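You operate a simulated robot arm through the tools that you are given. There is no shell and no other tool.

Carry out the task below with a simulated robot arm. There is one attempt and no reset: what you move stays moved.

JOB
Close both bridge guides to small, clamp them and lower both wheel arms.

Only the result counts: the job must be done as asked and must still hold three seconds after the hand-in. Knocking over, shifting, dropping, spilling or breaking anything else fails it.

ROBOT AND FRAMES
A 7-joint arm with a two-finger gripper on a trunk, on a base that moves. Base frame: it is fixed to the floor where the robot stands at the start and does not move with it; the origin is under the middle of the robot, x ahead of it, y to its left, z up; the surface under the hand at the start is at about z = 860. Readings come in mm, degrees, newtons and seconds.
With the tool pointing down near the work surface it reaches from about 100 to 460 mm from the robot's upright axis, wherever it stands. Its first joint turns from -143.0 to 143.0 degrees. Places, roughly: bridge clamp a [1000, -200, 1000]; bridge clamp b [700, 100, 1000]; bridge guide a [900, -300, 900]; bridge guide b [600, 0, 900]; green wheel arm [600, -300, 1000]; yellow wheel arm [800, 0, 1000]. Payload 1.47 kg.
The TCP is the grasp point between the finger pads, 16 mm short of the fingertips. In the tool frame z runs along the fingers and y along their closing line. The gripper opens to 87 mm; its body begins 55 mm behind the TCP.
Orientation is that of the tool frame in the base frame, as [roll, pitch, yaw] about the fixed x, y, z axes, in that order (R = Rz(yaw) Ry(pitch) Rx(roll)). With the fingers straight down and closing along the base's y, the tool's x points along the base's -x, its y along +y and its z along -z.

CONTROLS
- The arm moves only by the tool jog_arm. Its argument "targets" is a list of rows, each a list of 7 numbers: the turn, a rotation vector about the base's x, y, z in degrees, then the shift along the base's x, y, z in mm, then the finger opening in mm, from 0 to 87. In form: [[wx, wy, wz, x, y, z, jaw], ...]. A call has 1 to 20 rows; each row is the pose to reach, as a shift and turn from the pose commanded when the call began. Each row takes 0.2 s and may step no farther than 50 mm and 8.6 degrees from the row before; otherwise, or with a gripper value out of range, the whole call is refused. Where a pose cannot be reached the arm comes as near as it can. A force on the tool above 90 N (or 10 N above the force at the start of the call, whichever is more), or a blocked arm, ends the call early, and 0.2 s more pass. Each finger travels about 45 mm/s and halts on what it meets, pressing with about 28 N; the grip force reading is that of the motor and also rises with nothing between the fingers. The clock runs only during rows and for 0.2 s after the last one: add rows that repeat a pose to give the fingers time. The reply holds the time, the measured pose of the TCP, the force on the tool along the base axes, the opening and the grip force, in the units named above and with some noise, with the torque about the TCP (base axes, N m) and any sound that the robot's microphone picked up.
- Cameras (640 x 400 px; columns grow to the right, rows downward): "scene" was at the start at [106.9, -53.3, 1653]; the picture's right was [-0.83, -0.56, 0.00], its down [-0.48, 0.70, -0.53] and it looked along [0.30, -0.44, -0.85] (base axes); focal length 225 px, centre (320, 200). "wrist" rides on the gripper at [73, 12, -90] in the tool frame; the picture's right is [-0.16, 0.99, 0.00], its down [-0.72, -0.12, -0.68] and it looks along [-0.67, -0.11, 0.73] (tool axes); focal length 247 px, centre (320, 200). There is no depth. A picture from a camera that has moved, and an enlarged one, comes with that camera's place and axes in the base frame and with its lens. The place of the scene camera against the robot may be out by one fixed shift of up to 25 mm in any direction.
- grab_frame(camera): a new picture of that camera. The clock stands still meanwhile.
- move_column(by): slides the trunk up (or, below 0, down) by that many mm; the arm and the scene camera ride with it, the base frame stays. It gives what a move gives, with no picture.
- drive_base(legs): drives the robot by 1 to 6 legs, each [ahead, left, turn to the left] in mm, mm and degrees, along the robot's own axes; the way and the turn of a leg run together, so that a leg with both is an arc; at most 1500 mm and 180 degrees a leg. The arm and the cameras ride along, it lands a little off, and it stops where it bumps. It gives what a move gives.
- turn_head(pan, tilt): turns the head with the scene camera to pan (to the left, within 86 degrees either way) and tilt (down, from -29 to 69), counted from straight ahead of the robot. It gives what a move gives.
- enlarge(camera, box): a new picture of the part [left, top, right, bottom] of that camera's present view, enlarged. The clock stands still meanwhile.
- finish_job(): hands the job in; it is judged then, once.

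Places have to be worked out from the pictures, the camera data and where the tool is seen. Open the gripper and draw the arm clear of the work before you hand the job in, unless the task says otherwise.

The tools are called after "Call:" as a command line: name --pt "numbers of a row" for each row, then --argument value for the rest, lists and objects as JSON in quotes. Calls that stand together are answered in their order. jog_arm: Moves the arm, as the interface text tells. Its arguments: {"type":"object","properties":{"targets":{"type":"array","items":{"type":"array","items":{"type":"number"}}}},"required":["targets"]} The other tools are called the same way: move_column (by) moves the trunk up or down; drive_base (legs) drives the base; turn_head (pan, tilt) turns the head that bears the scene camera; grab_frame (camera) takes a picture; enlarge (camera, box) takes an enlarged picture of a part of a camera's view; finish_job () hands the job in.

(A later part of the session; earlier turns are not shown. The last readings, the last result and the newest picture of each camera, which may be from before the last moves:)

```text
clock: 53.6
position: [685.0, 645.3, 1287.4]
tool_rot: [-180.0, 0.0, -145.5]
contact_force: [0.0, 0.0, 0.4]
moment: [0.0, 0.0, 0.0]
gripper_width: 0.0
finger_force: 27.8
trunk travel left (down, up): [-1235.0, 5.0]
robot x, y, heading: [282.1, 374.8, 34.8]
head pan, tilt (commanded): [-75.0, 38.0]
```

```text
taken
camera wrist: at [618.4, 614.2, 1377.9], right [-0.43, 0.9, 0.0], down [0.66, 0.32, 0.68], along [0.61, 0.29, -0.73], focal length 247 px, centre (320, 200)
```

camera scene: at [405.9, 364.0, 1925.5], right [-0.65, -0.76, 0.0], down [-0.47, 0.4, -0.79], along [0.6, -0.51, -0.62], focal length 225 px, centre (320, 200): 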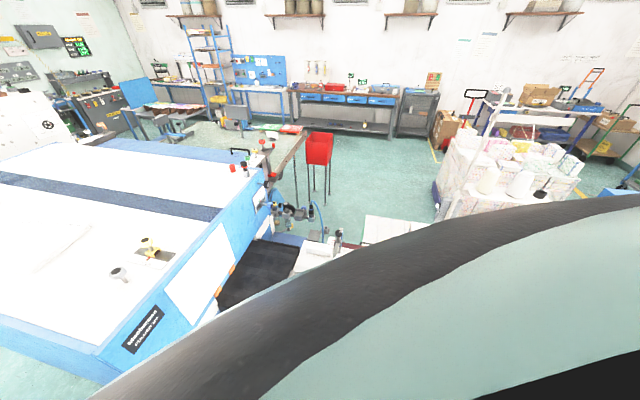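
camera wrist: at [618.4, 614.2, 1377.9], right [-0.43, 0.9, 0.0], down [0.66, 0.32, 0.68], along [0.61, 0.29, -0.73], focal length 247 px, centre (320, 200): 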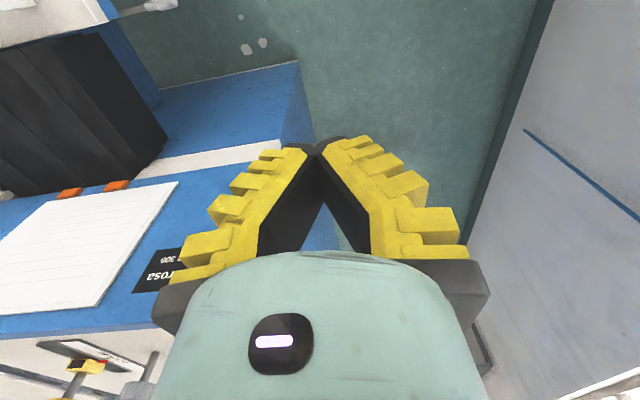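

Scene view at this tilt is blocked by my shoulder, so the wrist camera will be the main eye. I'm at u≈-145 mm from the bed line, parallel to it; I'll swing the arm around to point at the machine (kept high at z≈1287, radius 500).

Call:
jog_arm --pt "0 0 0 13 8.9 0 0" --pt "0 0 -5.6 38.2 -33 0 0" --pt "0 0 -11.2 59.3 -77 0 0" --pt "0 0 -16.8 75.9 -123 0 0" --pt "0 0 -22.4 88 -170.3 0 0" --pt "0 0 -28 95.4 -218.6 0 0" --pt "0 0 -33.6 98 -267.4 0 0" --pt "0 0 -39.2 95.9 -316.2 0 0" --pt "0 0 -44.8 89 -364.5 0 0" --pt "0 0 -50.4 77.4 -412 0 0" --pt "0 0 -56 61.3 -458.1 0 0" --pt "0 0 -61.6 40.7 -502.4 0 0" --pt "0 0 -67.2 15.9 -544.5 0 0" --pt "0 0 -72.8 -12.9 -584 0 0" --pt "0 0 -78.4 -45.4 -620.5 0 0" --pt "0 0 -84 -81.3 -653.6 0 0" --pt "0 0 -89.6 -120.2 -683 0 0"

Call:
turn_head --pan -56 --tilt 32

Call:
grab_frame --camera "scene"

Call:
grab_frame --camera "wrist"

```text
clock: 57.4
position: [550.8, 191.7, 1323.8]
tool_rot: [173.2, -16.4, 124.3]
contact_force: [-0.1, 0.7, 0.3]
moment: [0.0, -0.04, 0.02]
gripper_width: 0.2
finger_force: 27.7
out of reach, approached as far as the arm can: row 10, 11, 12, 13, 14, 15, 16, 17
trunk travel left (down, up): [-1235.0, 5.0]
robot x, y, heading: [284.8, 377.2, 34.6]
head pan, tilt (commanded): [-75.0, 38.0]
stopped in row 17: the arm was blocked; the commanded pose is now the measured one
```

```text
clock: 58.2
position: [551.5, 189.1, 1324.1]
tool_rot: [173.5, -16.2, 124.4]
contact_force: [-0.3, 0.6, 0.9]
moment: [0.01, 0.01, -0.03]
gripper_width: 0.2
finger_force: 27.9
trunk travel left (down, up): [-1235.0, 5.0]
robot x, y, heading: [284.2, 377.9, 34.6]
head pan, tilt (commanded): [-56.0, 32.0]
```

```text
taken
camera scene: at [423.4, 387.5, 1934.7], right [-0.37, -0.93, 0.0], down [-0.49, 0.19, -0.85], along [0.79, -0.31, -0.53], focal length 225 px, centre (320, 200)
```

scene: 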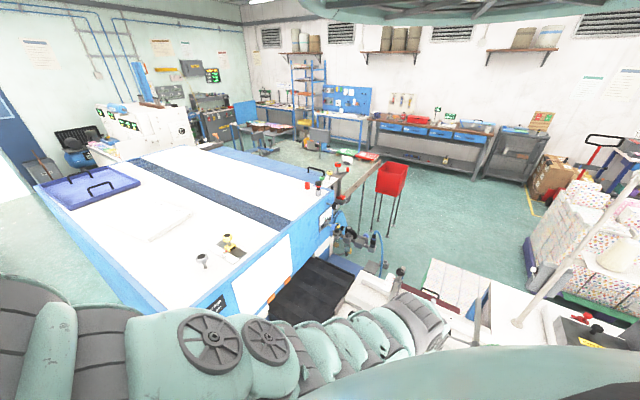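

```text
taken
camera wrist: at [527.6, 228.9, 1431.3], right [0.91, 0.4, 0.07], down [0.34, -0.84, 0.43], along [0.23, -0.37, -0.9], focal length 247 px, centre (320, 200)
```

wrist: 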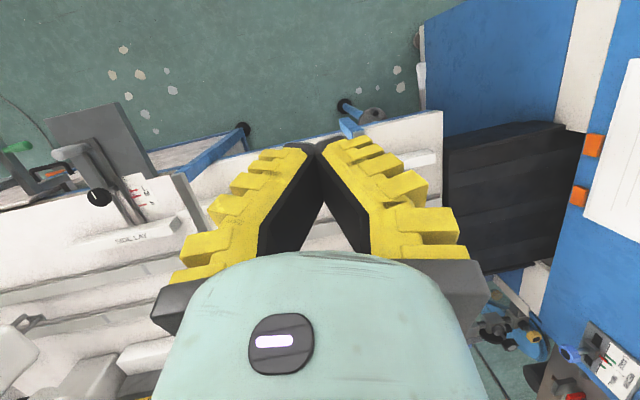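

The arm was blocked when swung more than ~60° to its right: the elbow folds out to the left and it cannot go further that way. I'll bring the arm back to ahead-of-robot, first levelling the tool while retracing the path.

Call:
jog_arm --pt "-6 -1.2 0 44 18 0 0" --pt "-12 -2.5 0 88 36 -10 0" --pt "-17 -3.7 0 132 54 -20 0" --pt "-17 -3.7 0 176 72 -30 0" --pt "-17 -3.7 0 220 90 -37 0"

```text
clock: 59.4
position: [772.0, 279.0, 1289.0]
tool_rot: [179.9, -0.1, 123.2]
contact_force: [-1.1, 1.0, -1.0]
moment: [0.02, -0.02, 0.03]
gripper_width: 0.2
finger_force: 27.8
trunk travel left (down, up): [-1235.0, 5.0]
robot x, y, heading: [283.3, 378.2, 34.6]
head pan, tilt (commanded): [-56.0, 32.0]
```

Tool is level again at [772,279,1289]. I'll swing back to straight ahead with the yaw following.

Call:
jog_arm --pt "0 0 8.3 7.9 34.9 0 0" --pt "0 0 16.6 11.2 70.7 0 0" --pt "0 0 24.9 11.9 106.8 0 0" --pt "0 0 33.2 10.1 142.8 0 0" --pt "0 0 41.5 5.6 178.5 0 0" --pt "0 0 49.8 -1.4 213.9 0 0" --pt "0 0 58.1 -10.9 248.6 0 0" --pt "0 0 66.4 -22.9 282.6 0 0" --pt "0 0 74.7 -37.3 315.6 0 0" --pt "0 0 83 -54.1 347.5 0 0" --pt "0 0 91.3 -73.1 378.1 0 0"

Call:
grab_frame --camera "scene"

```text
clock: 61.8
position: [700.8, 657.0, 1285.4]
tool_rot: [179.9, 0.0, -145.2]
contact_force: [-1.1, -0.1, 0.7]
moment: [0.01, 0.0, 0.01]
gripper_width: 0.0
finger_force: 27.9
trunk travel left (down, up): [-1235.0, 5.0]
robot x, y, heading: [285.4, 373.6, 34.7]
head pan, tilt (commanded): [-56.0, 32.0]
```

```text
taken
camera scene: at [423.4, 387.6, 1934.7], right [-0.37, -0.93, 0.0], down [-0.49, 0.19, -0.85], along [0.79, -0.31, -0.53], focal length 225 px, centre (320, 200)
```

scene: 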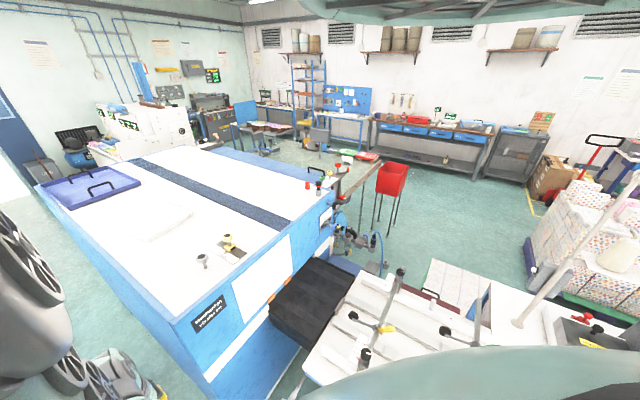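

Clear overview now: both guides' clamps, both wheel arms and the far guide are visible. Since the arm works best ahead of the robot, I'll turn the base to face the machine squarely (heading about -55°) so the tool hangs over the bed between the two bridges.

Call:
enlarge --camera "scene" --box '[300, 240, 520, 390]'

Call:
drive_base --legs '[[0, 0, -90]]'

Call:
grab_frame --camera "wrist"

```text
2.67 times, centred on (410, 315) of scene
camera zoom: at [423.4, 387.6, 1934.7], right [-0.37, -0.93, 0.0], down [-0.49, 0.19, -0.85], along [0.79, -0.31, -0.53], focal length 601 px, centre (80, -107)
```

zoom: 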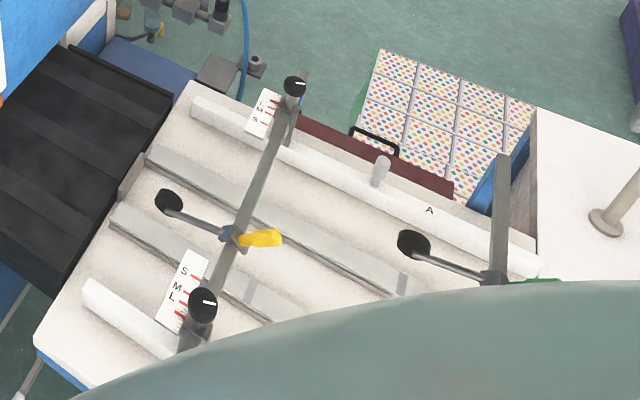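

```text
clock: 66.0
position: [570.7, -34.9, 1285.8]
tool_rot: [179.8, 0.0, 125.4]
contact_force: [-0.3, -0.1, 0.2]
moment: [0.03, -0.01, 0.03]
gripper_width: 0.0
finger_force: 28.0
trunk travel left (down, up): [-1235.0, 5.0]
robot x, y, heading: [283.4, 380.3, -54.4]
head pan, tilt (commanded): [-56.0, 32.0]
```

```text
taken
camera wrist: at [537.7, 32.4, 1376.2], right [0.9, 0.45, 0.0], down [0.32, -0.66, 0.68], along [0.3, -0.61, -0.73], focal length 247 px, centre (320, 200)
```

wrist: 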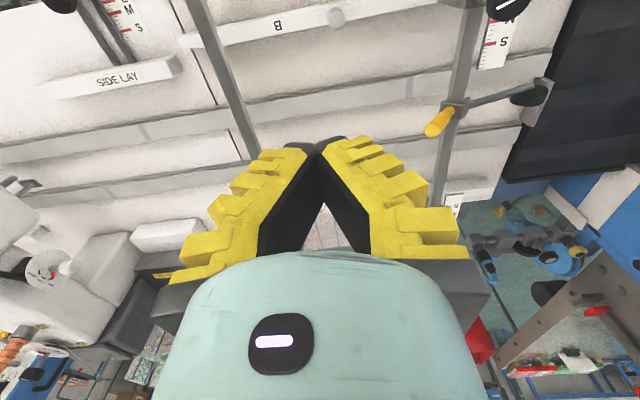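

The zoom shows fixed scale plates (S inner, then M, L, and one more outer mark) beside each clamp. I'll enlarge the wrist view of clamp B and the yellow arm from this position.

Call:
enlarge --camera "wrist" --box '[400, 0, 600, 140]'

Call:
enlarge --camera "wrist" --box '[160, 0, 400, 140]'

```text
2.86 times, centred on (500, 70) of wrist
camera zoom: at [537.7, 32.4, 1376.2], right [0.9, 0.45, 0.0], down [0.32, -0.66, 0.68], along [0.3, -0.61, -0.73], focal length 706 px, centre (-194, 571)
```

zoom: 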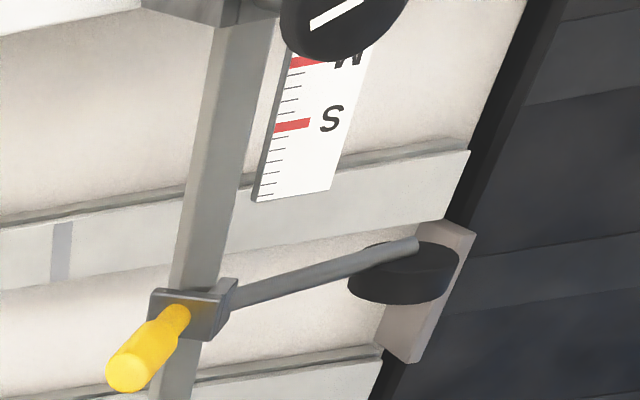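

```text
2.67 times, centred on (280, 70) of wrist
camera zoom: at [537.7, 32.4, 1376.2], right [0.9, 0.45, 0.0], down [0.32, -0.66, 0.68], along [0.3, -0.61, -0.73], focal length 659 px, centre (427, 547)
```

zoom: 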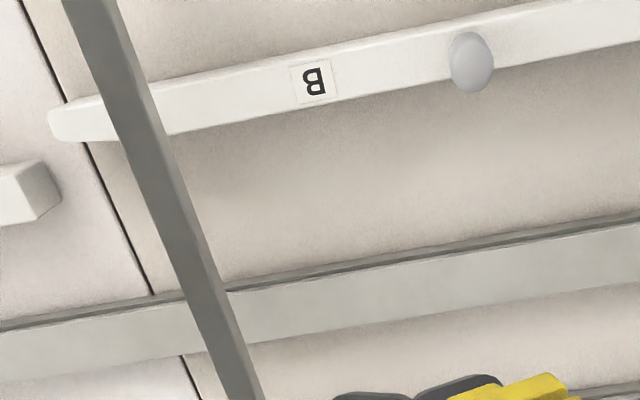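

I see the layout well: bar, yellow handle leaning back, rod with a black wheel above the belt. I'll lower the trunk by 200 mm (tool will be at z≈1086 between the bridges, above guide B) to bring pegs and clamps into the work ring.

Call:
move_column --by -200

Call:
grab_frame --camera "wrist"

```text
clock: 68.1
position: [571.5, -35.5, 1085.3]
tool_rot: [179.8, 0.0, 125.5]
contact_force: [-0.9, -0.8, 0.1]
moment: [0.01, 0.0, 0.0]
gripper_width: 0.0
finger_force: 27.7
trunk travel left (down, up): [-1035.0, 205.0]
robot x, y, heading: [285.1, 381.3, -54.7]
head pan, tilt (commanded): [-56.0, 32.0]
```

```text
taken
camera wrist: at [537.7, 32.3, 1176.3], right [0.9, 0.45, 0.0], down [0.32, -0.66, 0.68], along [0.3, -0.61, -0.73], focal length 247 px, centre (320, 200)
```

wrist: 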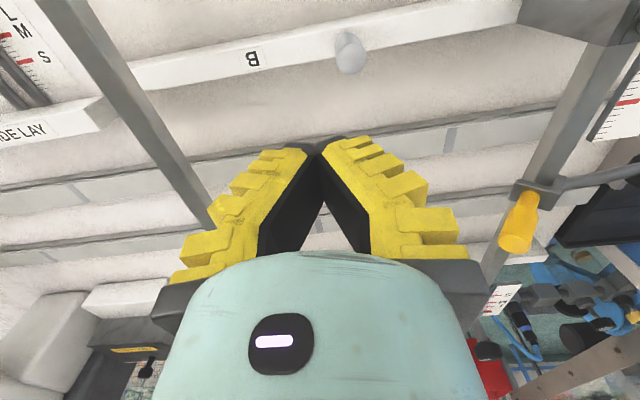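

Stereo on peg B puts its top near [583,-4,950]. I'll raise the trunk 100 mm and shift the tool 120 mm along the bed (+v) so the wrist camera looks straight at clamp B and its scale.

Call:
move_column --by 100

Call:
jog_arm --pt "0 0 0 33 23 0 0" --pt "0 0 0 66 46 0 0" --pt "0 0 0 98 69 0 0" --pt "0 0 0 98 69 0 0"

Call:
grab_frame --camera "wrist"

```text
clock: 69.5
position: [570.5, -34.8, 1185.2]
tool_rot: [179.9, 0.1, 125.6]
contact_force: [0.4, -0.8, 0.2]
moment: [-0.02, -0.01, -0.01]
gripper_width: 0.0
finger_force: 27.7
trunk travel left (down, up): [-1135.0, 105.0]
robot x, y, heading: [282.1, 376.4, -54.6]
head pan, tilt (commanded): [-56.0, 32.0]
```

```text
clock: 70.5
position: [667.7, 33.4, 1183.9]
tool_rot: [179.8, 0.0, 125.4]
contact_force: [0.4, 0.6, -0.2]
moment: [0.02, -0.01, 0.0]
gripper_width: 0.0
finger_force: 28.0
trunk travel left (down, up): [-1135.0, 105.0]
robot x, y, heading: [284.4, 377.7, -54.7]
head pan, tilt (commanded): [-56.0, 32.0]
```

```text
taken
camera wrist: at [635.2, 100.8, 1274.9], right [0.9, 0.44, 0.0], down [0.32, -0.66, 0.68], along [0.3, -0.61, -0.73], focal length 247 px, centre (320, 200)
```

wrist: 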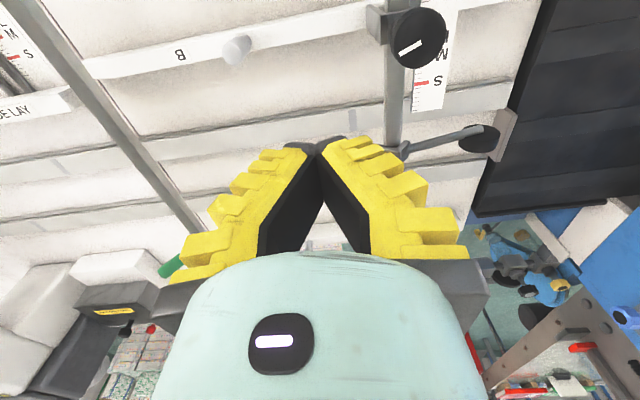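

Call:
enlarge --camera "wrist" --box '[350, 0, 510, 110]'

Call:
enlarge --camera "wrist" --box '[365, 0, 465, 70]'

```text
3.64 times, centred on (430, 55) of wrist
camera zoom: at [635.2, 100.8, 1274.9], right [0.9, 0.44, 0.0], down [0.32, -0.66, 0.68], along [0.3, -0.61, -0.73], focal length 898 px, centre (-80, 727)
```

zoom: 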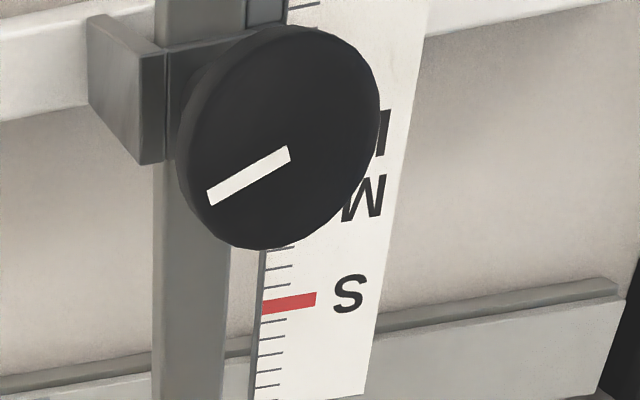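

```text
5.71 times, centred on (415, 35) of wrist
camera zoom: at [635.2, 100.8, 1274.9], right [0.9, 0.44, 0.0], down [0.32, -0.66, 0.68], along [0.3, -0.61, -0.73], focal length 1411 px, centre (-223, 1143)
```

zoom: 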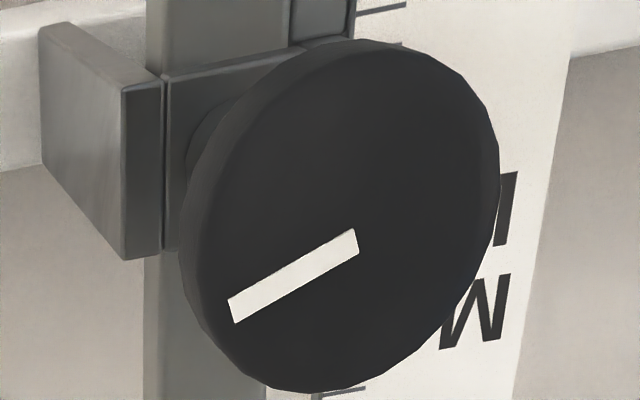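

The knob marker on B points roughly to -v (about 20° toward +u), and the knob hides the pointer. I'll move the camera back and lower to see the pointer against the scale from the near side.

Call:
jog_arm --pt "0 0 0 0 0 -45 0" --pt "0 0 0 -10 14 -85 0" --pt "0 0 0 -30 43 -100 0" --pt "0 0 0 -55 78 -110 0" --pt "0 0 0 -80 115 -120 0" --pt "0 0 0 -80 115 -120 0"

Call:
grab_frame --camera "wrist"

```text
clock: 71.9
position: [588.1, 148.9, 1066.9]
tool_rot: [179.8, 0.0, 125.5]
contact_force: [-0.4, -0.2, -0.8]
moment: [-0.01, 0.03, -0.04]
gripper_width: 0.0
finger_force: 28.1
trunk travel left (down, up): [-1135.0, 105.0]
robot x, y, heading: [285.1, 377.8, -54.9]
head pan, tilt (commanded): [-56.0, 32.0]
```

```text
taken
camera wrist: at [554.3, 216.7, 1156.2], right [0.9, 0.45, 0.0], down [0.32, -0.66, 0.68], along [0.3, -0.61, -0.73], focal length 247 px, centre (320, 200)
```

wrist: 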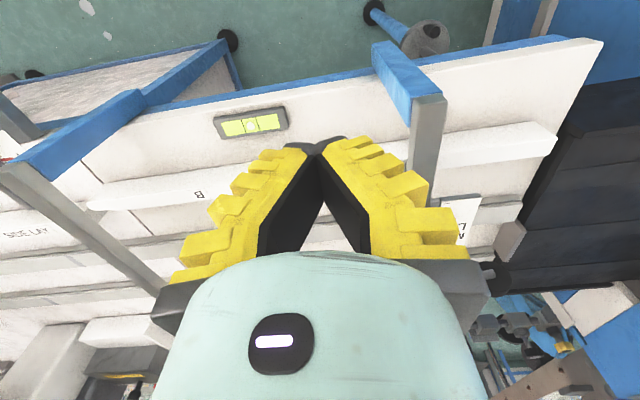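

The arm now moves freely at radius 380 and zeq ≈ 920. To see the pointer below knob B, I'll raise the trunk 80 mm, shift the base 150 mm along the bed and place the camera on the +v side looking back at the clamp.

Call:
move_column --by 80

Call:
drive_base --legs '[[0, 150, 0]]'

Call:
jog_arm --pt "0 0 7 38 -1 0 0" --pt "0 0 14 76 -2 0 0" --pt "0 0 20 115 -4 0 0" --pt "0 0 20 115 -4 0 0"

Call:
grab_frame --camera "wrist"

```text
clock: 73.0
position: [587.7, 148.7, 1146.5]
tool_rot: [179.8, 0.0, 125.5]
contact_force: [-0.6, -0.6, -0.2]
moment: [0.0, -0.03, -0.03]
gripper_width: 0.2
finger_force: 27.9
trunk travel left (down, up): [-1215.0, 25.0]
robot x, y, heading: [284.3, 378.7, -54.8]
head pan, tilt (commanded): [-56.0, 32.0]
```

```text
clock: 74.4
position: [710.2, 236.5, 1144.9]
tool_rot: [179.8, 0.0, 125.4]
contact_force: [0.1, -0.2, -0.4]
moment: [0.0, 0.02, -0.01]
gripper_width: 0.1
finger_force: 27.7
trunk travel left (down, up): [-1215.0, 25.0]
robot x, y, heading: [404.0, 463.2, -54.5]
head pan, tilt (commanded): [-56.0, 32.0]
```

```text
clock: 75.4
position: [805.9, 237.5, 1165.7]
tool_rot: [179.8, -0.1, 145.5]
contact_force: [-0.5, 0.1, 1.0]
moment: [0.01, -0.02, -0.02]
gripper_width: 0.1
finger_force: 28.0
out of reach, approached as far as the arm can: row 2, 3, 4
trunk travel left (down, up): [-1215.0, 25.0]
robot x, y, heading: [407.1, 466.7, -54.4]
head pan, tilt (commanded): [-56.0, 32.0]
```

```text
taken
camera wrist: at [751.9, 289.0, 1257.3], right [0.69, 0.72, 0.0], down [0.53, -0.51, 0.68], along [0.49, -0.47, -0.73], focal length 247 px, centre (320, 200)
```

wrist: 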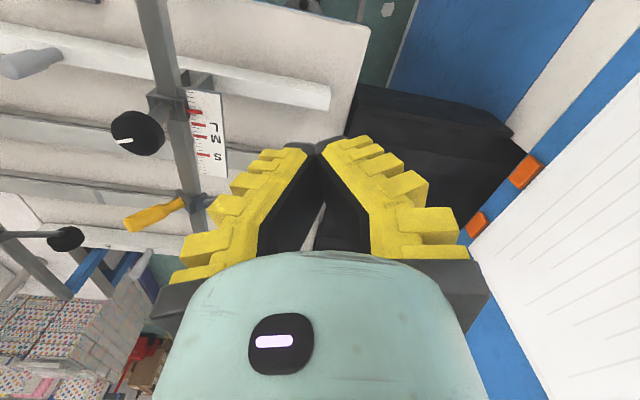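

Now the scale and the clamp are both in view on the left; I'll zoom in.

Call:
enlarge --camera "wrist" --box '[100, 60, 240, 180]'

Call:
enlarge --camera "wrist" --box '[145, 70, 225, 130]'

Call:
enlarge --camera "wrist" --box '[100, 180, 220, 250]'

```text
3.33 times, centred on (170, 120) of wrist
camera zoom: at [751.9, 289.0, 1257.3], right [0.69, 0.72, 0.0], down [0.53, -0.51, 0.68], along [0.49, -0.47, -0.73], focal length 823 px, centre (820, 467)
```

zoom: 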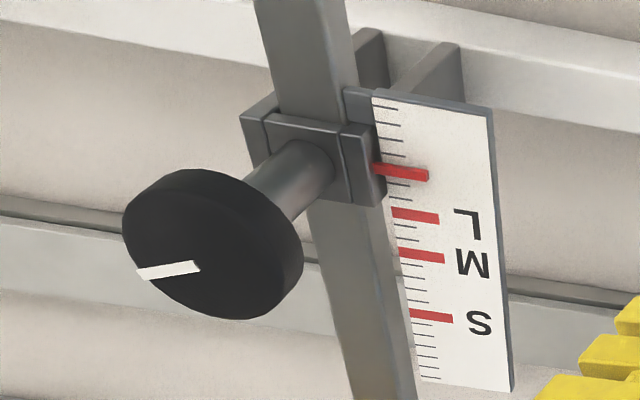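

```text
6.67 times, centred on (185, 100) of wrist
camera zoom: at [751.9, 289.0, 1257.3], right [0.69, 0.72, 0.0], down [0.53, -0.51, 0.68], along [0.49, -0.47, -0.73], focal length 1646 px, centre (1220, 867)
```

zoom: 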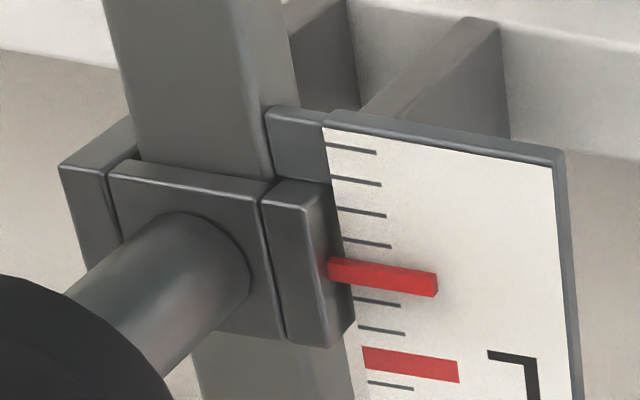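

```text
5.33 times, centred on (160, 215) of wrist
camera zoom: at [751.9, 289.0, 1257.3], right [0.69, 0.72, 0.0], down [0.53, -0.51, 0.68], along [0.49, -0.47, -0.73], focal length 1317 px, centre (1173, 120)
```

zoom: 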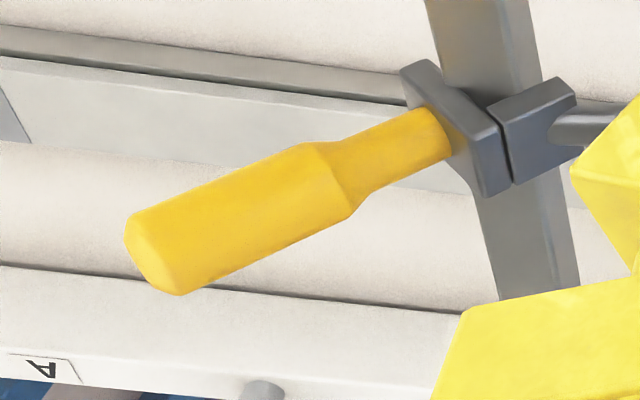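

The zoom is decisive: the red 3-D pointer on clamp B sits 11 ticks (≈55 mm) outside the S mark, so guide B must move about 55 mm inward (+u). Knob B's top centre is ≈[717,101,1060], vertical axis. I'll drive to put peg B straight ahead (about 395 mm from my axis), tool still high.

Call:
drive_base --legs '[[88, -126, 0]]'

```text
clock: 76.8
position: [755.5, 94.3, 1166.0]
tool_rot: [179.8, 0.0, 145.3]
contact_force: [0.3, 0.0, -0.4]
moment: [0.01, 0.01, 0.01]
gripper_width: 0.0
finger_force: 28.2
trunk travel left (down, up): [-1215.0, 25.0]
robot x, y, heading: [355.7, 322.0, -54.6]
head pan, tilt (commanded): [-56.0, 32.0]
```

I'll move above peg B while yawing the tool so that the fingers close across the bed (along u), opening the jaw to 70.

Call:
jog_arm --pt "0 0 7.8 -19 -11 0 20" --pt "0 0 15.6 -38 -22 0 40" --pt "0 0 23.4 -58 -33 0 60" --pt "0 0 31.2 -77 -43 0 70" --pt "0 0 39 -96 -54 0 70" --pt "0 0 46.8 -115 -65 0 70" --pt "0 0 54.6 -135 -76 0 70" --pt "0 0 62.4 -154 -87 0 70" --pt "0 0 70 -173 -97.5 0 70" --pt "0 0 70 -173 -97.5 0 70"

Call:
grab_frame --camera "wrist"

```text
clock: 79.0
position: [583.4, -4.0, 1166.3]
tool_rot: [179.8, 0.0, -144.5]
contact_force: [-0.4, -0.1, 0.3]
moment: [0.02, 0.04, 0.0]
gripper_width: 73.7
finger_force: 2.5
trunk travel left (down, up): [-1215.0, 25.0]
robot x, y, heading: [356.1, 320.6, -54.6]
head pan, tilt (commanded): [-56.0, 32.0]
```

```text
taken
camera wrist: at [517.1, -36.0, 1256.5], right [-0.44, 0.9, 0.0], down [0.66, 0.32, 0.68], along [0.61, 0.3, -0.73], focal length 247 px, centre (320, 200)
```

wrist: 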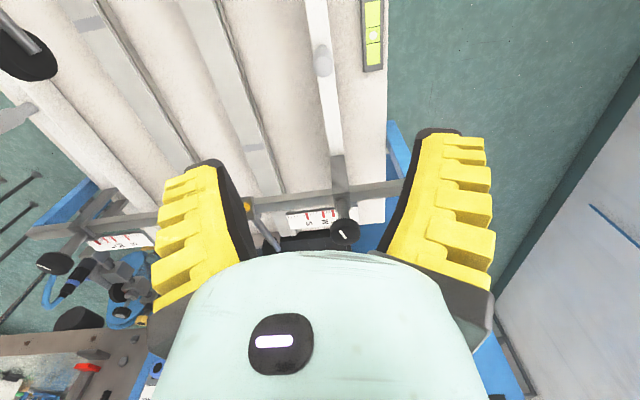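

The peg is visible near (322,62) as predicted; I'll zoom to check alignment more exactly.

Call:
enlarge --camera "wrist" --box '[280, 20, 380, 110]'

Call:
enlarge --camera "wrist" --box '[60, 170, 370, 300]'

```text
4.44 times, centred on (330, 65) of wrist
camera zoom: at [517.1, -36.0, 1256.5], right [-0.44, 0.9, 0.0], down [0.66, 0.32, 0.68], along [0.61, 0.3, -0.73], focal length 1098 px, centre (276, 800)
```

zoom: 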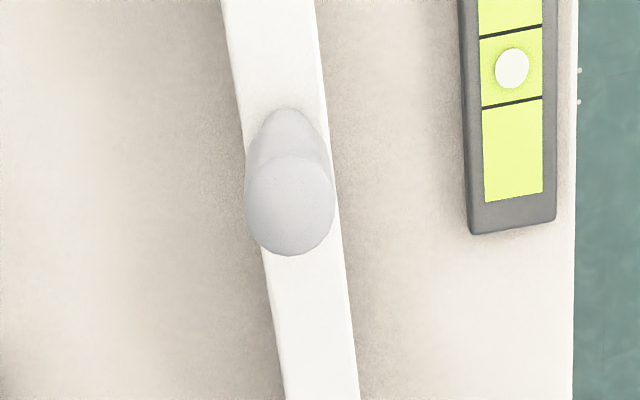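

```text
2.06 times, centred on (215, 235) of wrist
camera zoom: at [517.1, -36.0, 1256.5], right [-0.44, 0.9, 0.0], down [0.66, 0.32, 0.68], along [0.61, 0.3, -0.73], focal length 510 px, centre (537, 128)
```

zoom: 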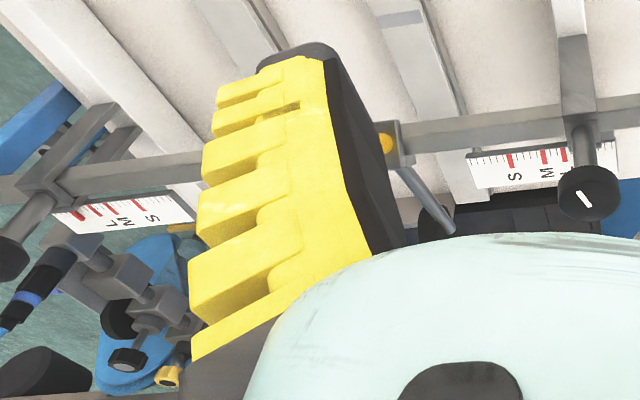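

Peg B's head is ≈[584,-1,955], within 3 mm of my TCP in plan. Before lowering the trunk I check the arm's shape and clearances with the scene camera.

Call:
grab_frame --camera "scene"

```text
taken
camera scene: at [363.2, 184.0, 1914.7], right [-0.94, 0.35, 0.0], down [0.19, 0.5, -0.85], along [-0.3, -0.79, -0.53], focal length 225 px, centre (320, 200)
```

scene: 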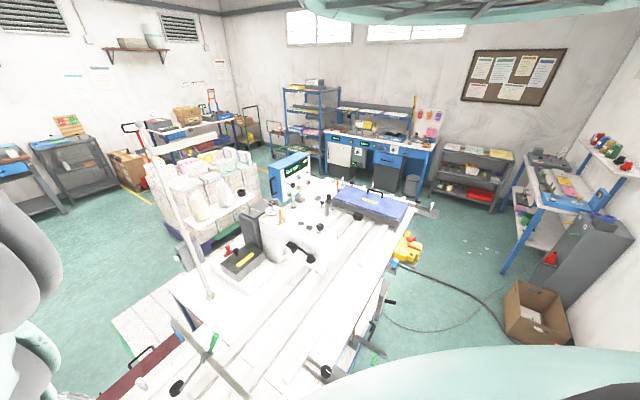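

The arm hangs at the left edge of this view with nothing tall near it. I'll lower the trunk in two stages, checking force.

Call:
move_column --by -120

Call:
grab_frame --camera "wrist"

```text
clock: 80.5
position: [583.9, -4.1, 1046.3]
tool_rot: [179.8, 0.0, -144.8]
contact_force: [0.8, 0.1, 0.2]
moment: [0.02, -0.02, 0.0]
gripper_width: 73.7
finger_force: 2.2
trunk travel left (down, up): [-1095.0, 145.0]
robot x, y, heading: [357.8, 322.1, -54.7]
head pan, tilt (commanded): [-56.0, 32.0]
```

```text
taken
camera wrist: at [517.3, -35.8, 1136.5], right [-0.44, 0.9, 0.0], down [0.66, 0.32, 0.68], along [0.61, 0.3, -0.73], focal length 247 px, centre (320, 200)
```

wrist: 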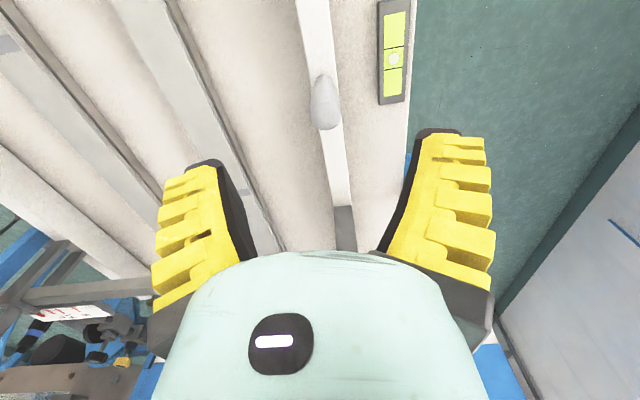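

Peg sits between the open fingers (offset about 4 mm in each direction). I'll nudge by that amount and lower the remaining 105 mm.

Call:
jog_arm --pt "0 0 0 1 5 0 70" --pt "0 0 0 1 5 0 70"

Call:
move_column --by -107

Call:
grab_frame --camera "wrist"

```text
clock: 81.1
position: [583.7, 0.9, 1045.2]
tool_rot: [179.8, 0.0, -144.5]
contact_force: [0.2, 0.9, -0.4]
moment: [-0.03, 0.04, 0.0]
gripper_width: 73.5
finger_force: 2.4
trunk travel left (down, up): [-1095.0, 145.0]
robot x, y, heading: [359.7, 320.1, -54.6]
head pan, tilt (commanded): [-56.0, 32.0]
```

```text
clock: 82.5
position: [584.2, 1.4, 940.3]
tool_rot: [179.7, 0.0, -144.6]
contact_force: [0.0, -0.3, 0.8]
moment: [-0.01, -0.02, 0.02]
gripper_width: 73.7
finger_force: 2.3
trunk travel left (down, up): [-988.0, 252.0]
robot x, y, heading: [357.1, 320.1, -54.9]
head pan, tilt (commanded): [-56.0, 32.0]
```

```text
taken
camera wrist: at [518.3, -30.9, 1029.4], right [-0.44, 0.9, 0.0], down [0.66, 0.32, 0.68], along [0.61, 0.3, -0.73], focal length 247 px, centre (320, 200)
```

wrist: 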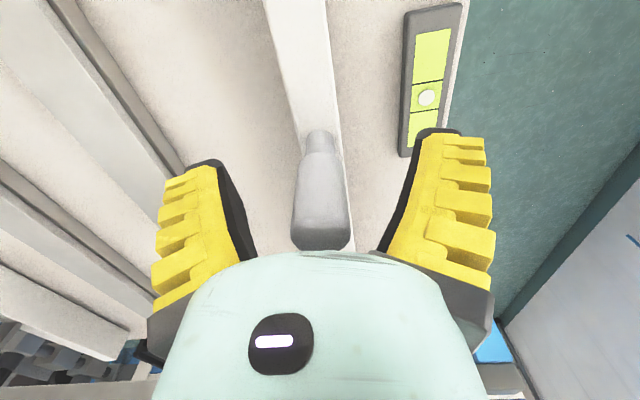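

The peg is well between the fingers. I close the jaw on it.

Call:
jog_arm --pt "0 0 0 0 0 0 40" --pt "0 0 0 0 0 0 25" --pt "0 0 0 0 0 0 15" --pt "0 0 0 0 0 0 5" --pt "0 0 0 0 0 0 5" --pt "0 0 0 0 0 0 5"

Call:
grab_frame --camera "wrist"

```text
clock: 83.9
position: [583.4, 0.3, 939.5]
tool_rot: [179.7, 0.0, -144.7]
contact_force: [-1.9, 3.0, 3.6]
moment: [-0.1, 0.12, -0.01]
gripper_width: 17.8
finger_force: 30.6
trunk travel left (down, up): [-988.0, 252.0]
robot x, y, heading: [360.2, 323.5, -54.7]
head pan, tilt (commanded): [-56.0, 32.0]
```

```text
taken
camera wrist: at [518.0, -30.4, 1029.4], right [-0.44, 0.9, 0.0], down [0.66, 0.32, 0.68], along [0.61, 0.3, -0.73], focal length 247 px, centre (320, 200)
```

wrist: 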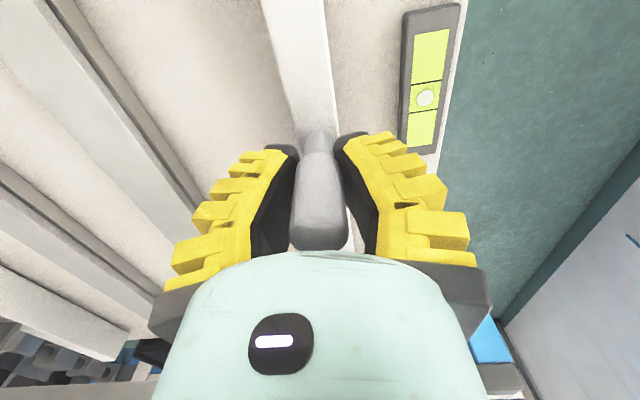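

Peg gripped at 17.8 mm. I'll slide guide B inward 20 mm first and watch the force.

Call:
jog_arm --pt "0 0 0 2.9 -4.1 0 5" --pt "0 0 0 5.8 -8.2 0 5" --pt "0 0 0 8.6 -12.3 0 5" --pt "0 0 0 11.5 -16.3 0 5" --pt "0 0 0 11.5 -16.3 0 5"

Call:
grab_frame --camera "wrist"

```text
clock: 85.1
position: [594.5, -13.0, 938.5]
tool_rot: [179.6, 0.0, -144.6]
contact_force: [-0.9, 3.3, -4.2]
moment: [-0.25, 0.4, 0.0]
gripper_width: 16.4
finger_force: 29.8
trunk travel left (down, up): [-988.0, 252.0]
robot x, y, heading: [357.3, 323.3, -55.0]
head pan, tilt (commanded): [-56.0, 32.0]
```

```text
taken
camera wrist: at [529.2, -46.4, 1029.2], right [-0.44, 0.9, 0.0], down [0.66, 0.32, 0.68], along [0.61, 0.3, -0.73], focal length 247 px, centre (320, 200)
```

wrist: 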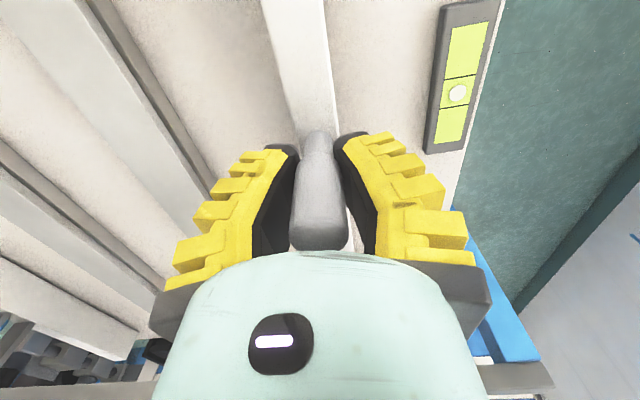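

The guide slides easily with the grip. I continue the remaining 35 mm.

Call:
jog_arm --pt "0 0 0 3.4 -4.8 0 5" --pt "0 0 0 6.7 -9.5 0 5" --pt "0 0 0 10.1 -14.3 0 5" --pt "0 0 0 13.5 -19.1 0 5" --pt "0 0 0 16.8 -23.8 0 5" --pt "0 0 0 20.2 -28.6 0 5" --pt "0 0 0 20.2 -28.6 0 5" --pt "0 0 0 20.2 -28.6 0 5"

```text
clock: 86.9
position: [615.3, -42.8, 938.2]
tool_rot: [179.8, 0.0, -144.6]
contact_force: [-1.4, 2.0, -6.2]
moment: [-0.18, 0.27, -0.01]
gripper_width: 15.4
finger_force: 30.4
trunk travel left (down, up): [-988.0, 252.0]
robot x, y, heading: [355.7, 320.8, -54.8]
head pan, tilt (commanded): [-56.0, 32.0]
```

Moved about 54 mm. I open the jaw, raise the trunk clear, and look at the scale.

Call:
jog_arm --pt "0 0 0 0 0 0 30" --pt "0 0 0 0 0 0 50" --pt "0 0 0 0 0 0 70" --pt "0 0 0 0 0 0 70" --pt "0 0 0 0 0 0 70"

Call:
move_column --by 227

Call:
enlarge --camera "wrist" --box '[220, 170, 400, 270]'

```text
clock: 88.1
position: [615.9, -44.4, 939.6]
tool_rot: [179.9, 0.0, -144.7]
contact_force: [-0.2, 0.2, -0.1]
moment: [-0.03, 0.01, 0.0]
gripper_width: 73.3
finger_force: 2.1
trunk travel left (down, up): [-988.0, 252.0]
robot x, y, heading: [355.2, 320.6, -54.9]
head pan, tilt (commanded): [-56.0, 32.0]
```

```text
clock: 90.5
position: [615.6, -44.5, 1166.2]
tool_rot: [179.8, 0.0, -144.7]
contact_force: [-0.2, 0.5, 0.0]
moment: [0.0, 0.03, -0.01]
gripper_width: 73.2
finger_force: 2.5
trunk travel left (down, up): [-1215.0, 25.0]
robot x, y, heading: [353.5, 321.5, -54.9]
head pan, tilt (commanded): [-56.0, 32.0]
```

```text
3.56 times, centred on (310, 220) of wrist
camera zoom: at [550.2, -75.6, 1257.0], right [-0.44, 0.9, 0.0], down [0.66, 0.32, 0.68], along [0.61, 0.3, -0.73], focal length 878 px, centre (356, 129)
```

zoom: 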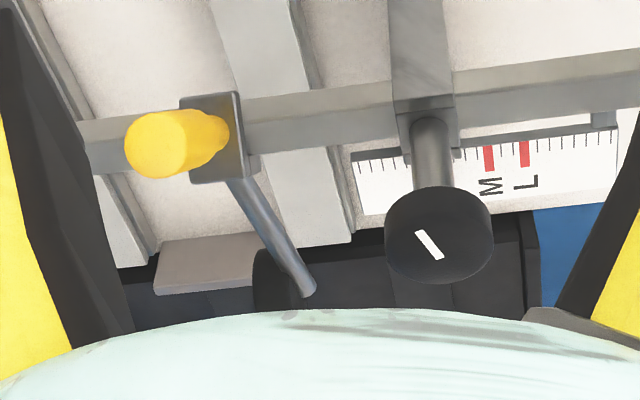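

The knob now hides the S mark from this side. I'll drive 170 mm along the bed so clamp B is straight ahead, then look from the +v side as before.

Call:
drive_base --legs '[[0, 170, 0]]'

Call:
jog_arm --pt "0 0 -7.8 9 16 0 60" --pt "0 0 -15.6 18 31 0 40" --pt "0 0 -23.4 27 47 0 20" --pt "0 0 -31.2 36 63 0 0" --pt "0 0 -39 45 79 0 0" --pt "0 0 -46.8 54 94 0 0" --pt "0 0 -54.6 63 110 0 0" --pt "0 0 -62.4 72 126 0 0" --pt "0 0 -70 82 142 0 0" --pt "0 0 -70 82 142 0 0"

Call:
grab_frame --camera "wrist"

```text
clock: 91.9
position: [754.7, 52.9, 1165.2]
tool_rot: [179.8, 0.1, -144.7]
contact_force: [0.2, 0.4, 1.0]
moment: [-0.01, 0.0, -0.02]
gripper_width: 73.7
finger_force: 2.7
trunk travel left (down, up): [-1215.0, 25.0]
robot x, y, heading: [493.0, 420.9, -54.6]
head pan, tilt (commanded): [-56.0, 32.0]
```

```text
clock: 94.1
position: [836.7, 196.8, 1165.0]
tool_rot: [179.8, -0.2, 145.1]
contact_force: [-0.1, 0.5, 0.3]
moment: [0.04, -0.01, 0.0]
gripper_width: 0.0
finger_force: 28.1
trunk travel left (down, up): [-1215.0, 25.0]
robot x, y, heading: [496.9, 418.7, -55.0]
head pan, tilt (commanded): [-56.0, 32.0]
```

```text
taken
camera wrist: at [783.3, 248.6, 1256.5], right [0.69, 0.72, 0.0], down [0.53, -0.51, 0.68], along [0.49, -0.47, -0.73], focal length 247 px, centre (320, 200)
```

wrist: 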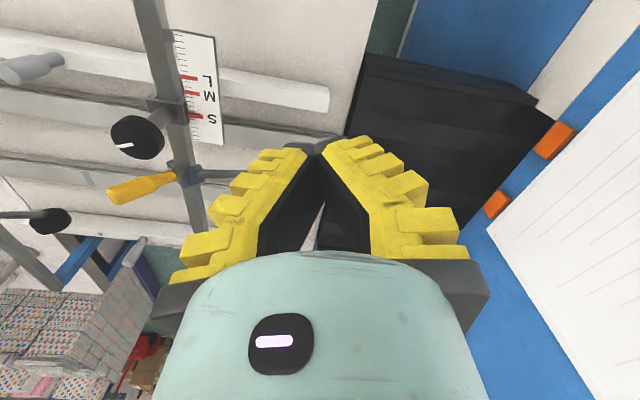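

Call:
enlarge --camera "wrist" --box '[150, 70, 230, 150]'

Call:
enlarge --camera "wrist" --box '[95, 90, 235, 220]'

```text
5.00 times, centred on (190, 110) of wrist
camera zoom: at [783.3, 248.6, 1256.5], right [0.69, 0.72, 0.0], down [0.53, -0.51, 0.68], along [0.49, -0.47, -0.73], focal length 1235 px, centre (970, 650)
```

zoom: 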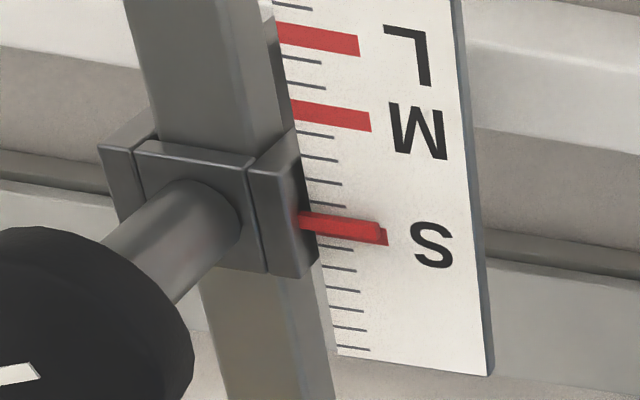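

```text
3.08 times, centred on (165, 155) of wrist
camera zoom: at [783.3, 248.6, 1256.5], right [0.69, 0.72, 0.0], down [0.53, -0.51, 0.68], along [0.49, -0.47, -0.73], focal length 760 px, centre (797, 338)
```

zoom: 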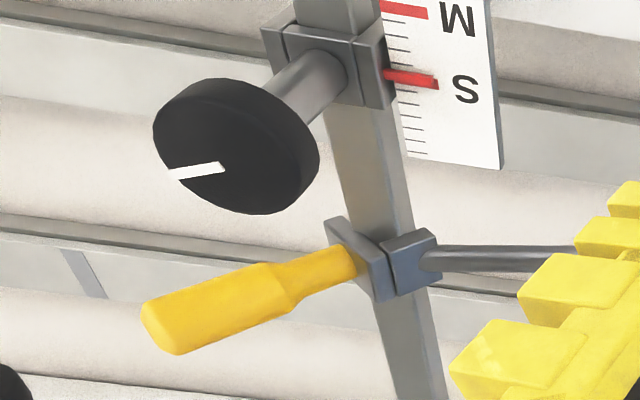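

Pointer B now sits on the S mark to within about 1–2 mm. I'll zoom further to judge the residual.

Call:
enlarge --camera "wrist" --box '[180, 100, 216, 130]'

```text
13.33 times, centred on (198, 115) of wrist
camera zoom: at [783.3, 248.6, 1256.5], right [0.69, 0.72, 0.0], down [0.53, -0.51, 0.68], along [0.49, -0.47, -0.73], focal length 3293 px, centre (1947, 1333)
```

zoom: 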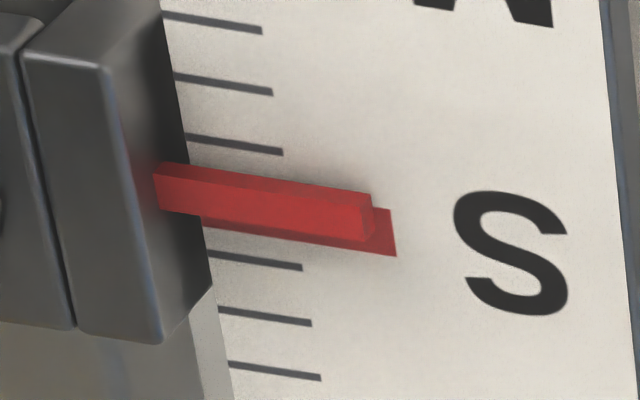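

There is a visible residual: the pointer is about 2 mm outward of the S mark centre. I can correct that when I grip the knob (the clamp slides with it). Let me zoom on the knob to fix its centre.

Call:
enlarge --camera "wrist" --box '[100, 100, 180, 170]'

```text
5.71 times, centred on (140, 135) of wrist
camera zoom: at [783.3, 248.6, 1256.5], right [0.69, 0.72, 0.0], down [0.53, -0.51, 0.68], along [0.49, -0.47, -0.73], focal length 1411 px, centre (1349, 571)
```

zoom: 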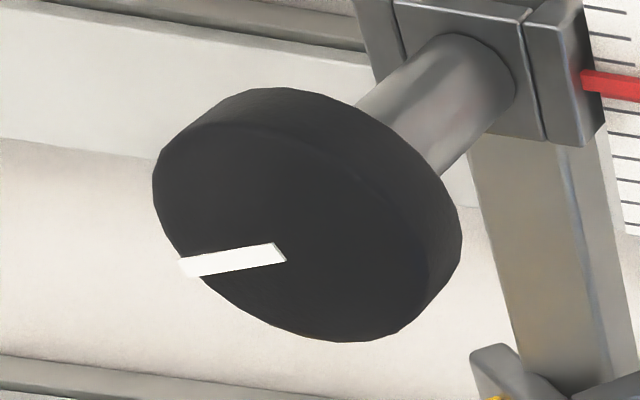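

Knob B's top centre is about [748.5,56,1063]. I'll go above it with the fingers closing across the bed (yaw −145°), offset 2 mm inward so closing also corrects the guide.

Call:
jog_arm --pt "0 0 7.8 -10 -16 0 20" --pt "0 0 15.6 -19 -32 0 40" --pt "0 0 23.4 -29 -47 0 60" --pt "0 0 31.2 -39 -63 0 70" --pt "0 0 39 -48 -79 0 70" --pt "0 0 46.8 -58 -95 0 70" --pt "0 0 54.6 -68 -111 0 70" --pt "0 0 62.4 -77 -127 0 70" --pt "0 0 70.2 -87 -142.4 1 70" --pt "0 0 70.2 -87 -142.4 1 70" --pt "0 0 70.2 -87 -142.4 1 70"

Call:
move_column --by -70

Call:
grab_frame --camera "wrist"

```text
clock: 96.5
position: [749.6, 53.0, 1167.0]
tool_rot: [179.9, 0.1, -144.5]
contact_force: [0.7, 0.2, 0.2]
moment: [-0.02, 0.01, 0.0]
gripper_width: 73.3
finger_force: 2.4
trunk travel left (down, up): [-1215.0, 25.0]
robot x, y, heading: [494.1, 420.2, -54.8]
head pan, tilt (commanded): [-56.0, 32.0]
```

```text
clock: 97.6
position: [749.9, 52.3, 1097.3]
tool_rot: [179.8, 0.1, -144.6]
contact_force: [0.0, 0.6, -0.2]
moment: [-0.03, -0.01, -0.02]
gripper_width: 73.5
finger_force: 2.5
trunk travel left (down, up): [-1145.0, 95.0]
robot x, y, heading: [493.9, 418.6, -54.8]
head pan, tilt (commanded): [-56.0, 32.0]
```

```text
taken
camera wrist: at [683.5, 21.0, 1188.0], right [-0.44, 0.9, 0.0], down [0.66, 0.32, 0.68], along [0.61, 0.3, -0.73], focal length 247 px, centre (320, 200)
```

wrist: 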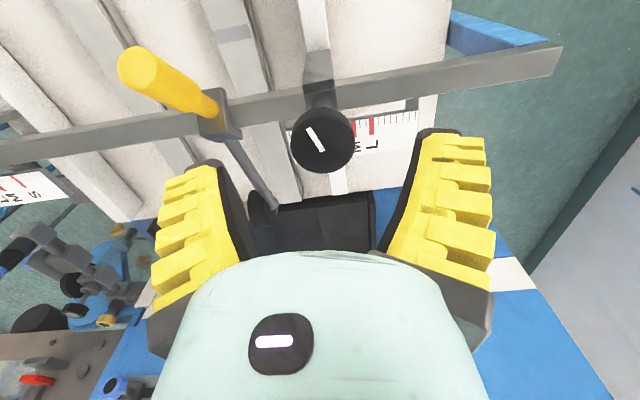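

Knob is well between the fingers; TCP is ~3 mm inward of the knob centre. I shift 2 mm back and lower 41 mm to put the pads on the knob rim.

Call:
jog_arm --pt "0 0 0 -2 0 0 70" --pt "0 0 0 -2 0 0 70"

Call:
move_column --by -41

Call:
grab_frame --camera "wrist"

```text
clock: 98.2
position: [747.9, 53.4, 1096.3]
tool_rot: [179.8, 0.0, -144.6]
contact_force: [0.4, -0.7, -0.5]
moment: [0.02, 0.0, 0.0]
gripper_width: 73.6
finger_force: 2.4
trunk travel left (down, up): [-1145.0, 95.0]
robot x, y, heading: [493.5, 419.8, -54.7]
head pan, tilt (commanded): [-56.0, 32.0]
```

```text
clock: 99.1
position: [746.8, 53.3, 1056.2]
tool_rot: [179.8, 0.0, -144.6]
contact_force: [0.1, 1.0, -0.3]
moment: [-0.01, 0.04, 0.03]
gripper_width: 73.1
finger_force: 2.1
trunk travel left (down, up): [-1104.0, 136.0]
robot x, y, heading: [493.6, 420.1, -55.1]
head pan, tilt (commanded): [-56.0, 32.0]
```

```text
taken
camera wrist: at [681.4, 21.0, 1146.7], right [-0.44, 0.9, 0.0], down [0.66, 0.32, 0.68], along [0.61, 0.3, -0.73], focal length 247 px, centre (320, 200)
```

wrist: 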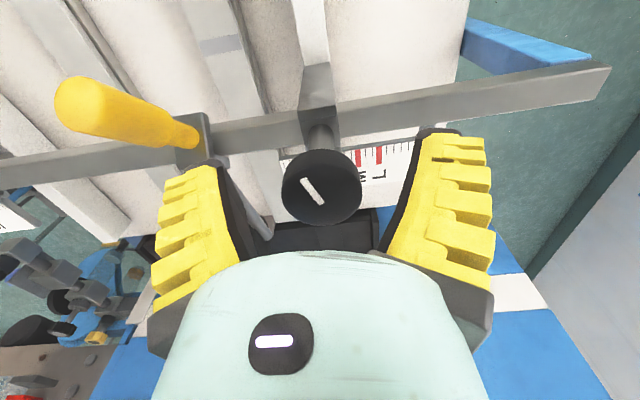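

Aligned with the knob. I close the jaw on the knob rim.

Call:
jog_arm --pt "0 0 0 0 0 0 55" --pt "0 0 0 0 0 0 45" --pt "0 0 0 0 0 0 35" --pt "0 0 0 0 0 0 25" --pt "0 0 0 0 0 0 20" --pt "0 0 0 0 0 0 20"

Call:
grab_frame --camera "wrist"

```text
clock: 100.5
position: [747.7, 52.6, 1055.8]
tool_rot: [179.8, 0.0, -144.5]
contact_force: [-2.7, 2.7, 11.9]
moment: [0.3, -0.25, 0.02]
gripper_width: 33.5
finger_force: 30.2
trunk travel left (down, up): [-1104.0, 136.0]
robot x, y, heading: [493.7, 421.0, -54.9]
head pan, tilt (commanded): [-56.0, 32.0]
```

```text
taken
camera wrist: at [681.3, 21.1, 1147.1], right [-0.44, 0.9, 0.0], down [0.66, 0.32, 0.68], along [0.61, 0.3, -0.73], focal length 247 px, centre (320, 200)
```

wrist: 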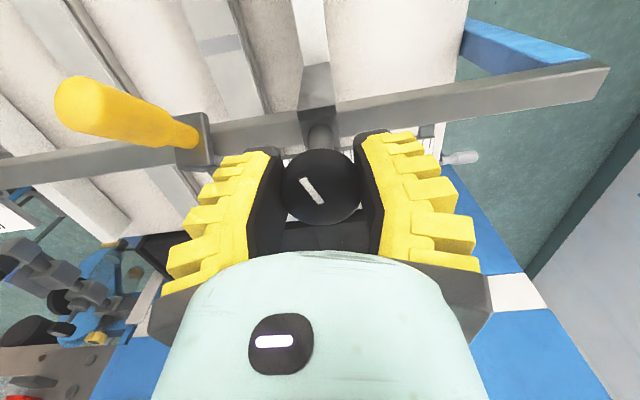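

Knob gripped (34 mm). I shift 1.5 mm inward to centre the pointer on S, then turn clockwise 24° gently and watch the torque.

Call:
jog_arm --pt "0 0 0 0.9 -1.2 0 20" --pt "0 0 0 0.9 -1.2 0 20" --pt "0 0 -6 0.9 -1.2 0 20" --pt "0 0 -12 0.9 -1.2 0 20" --pt "0 0 -18 0.9 -1.2 0 20" --pt "0 0 -24 0.9 -1.2 0 20"

Call:
grab_frame --camera "wrist"

```text
clock: 101.9
position: [749.3, 51.0, 1056.5]
tool_rot: [179.9, 0.1, -168.7]
contact_force: [0.7, 3.9, 15.8]
moment: [0.07, -0.05, 0.04]
gripper_width: 32.8
finger_force: 29.8
trunk travel left (down, up): [-1104.0, 136.0]
robot x, y, heading: [498.9, 418.3, -54.8]
head pan, tilt (commanded): [-56.0, 32.0]
```

```text
taken
camera wrist: at [674.8, 49.7, 1146.9], right [-0.04, 1.0, 0.0], down [0.73, 0.03, 0.68], along [0.68, 0.03, -0.73], focal length 247 px, centre (320, 200)
```

wrist: 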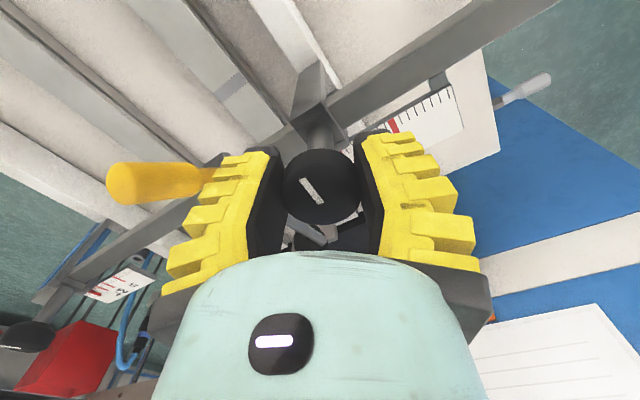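

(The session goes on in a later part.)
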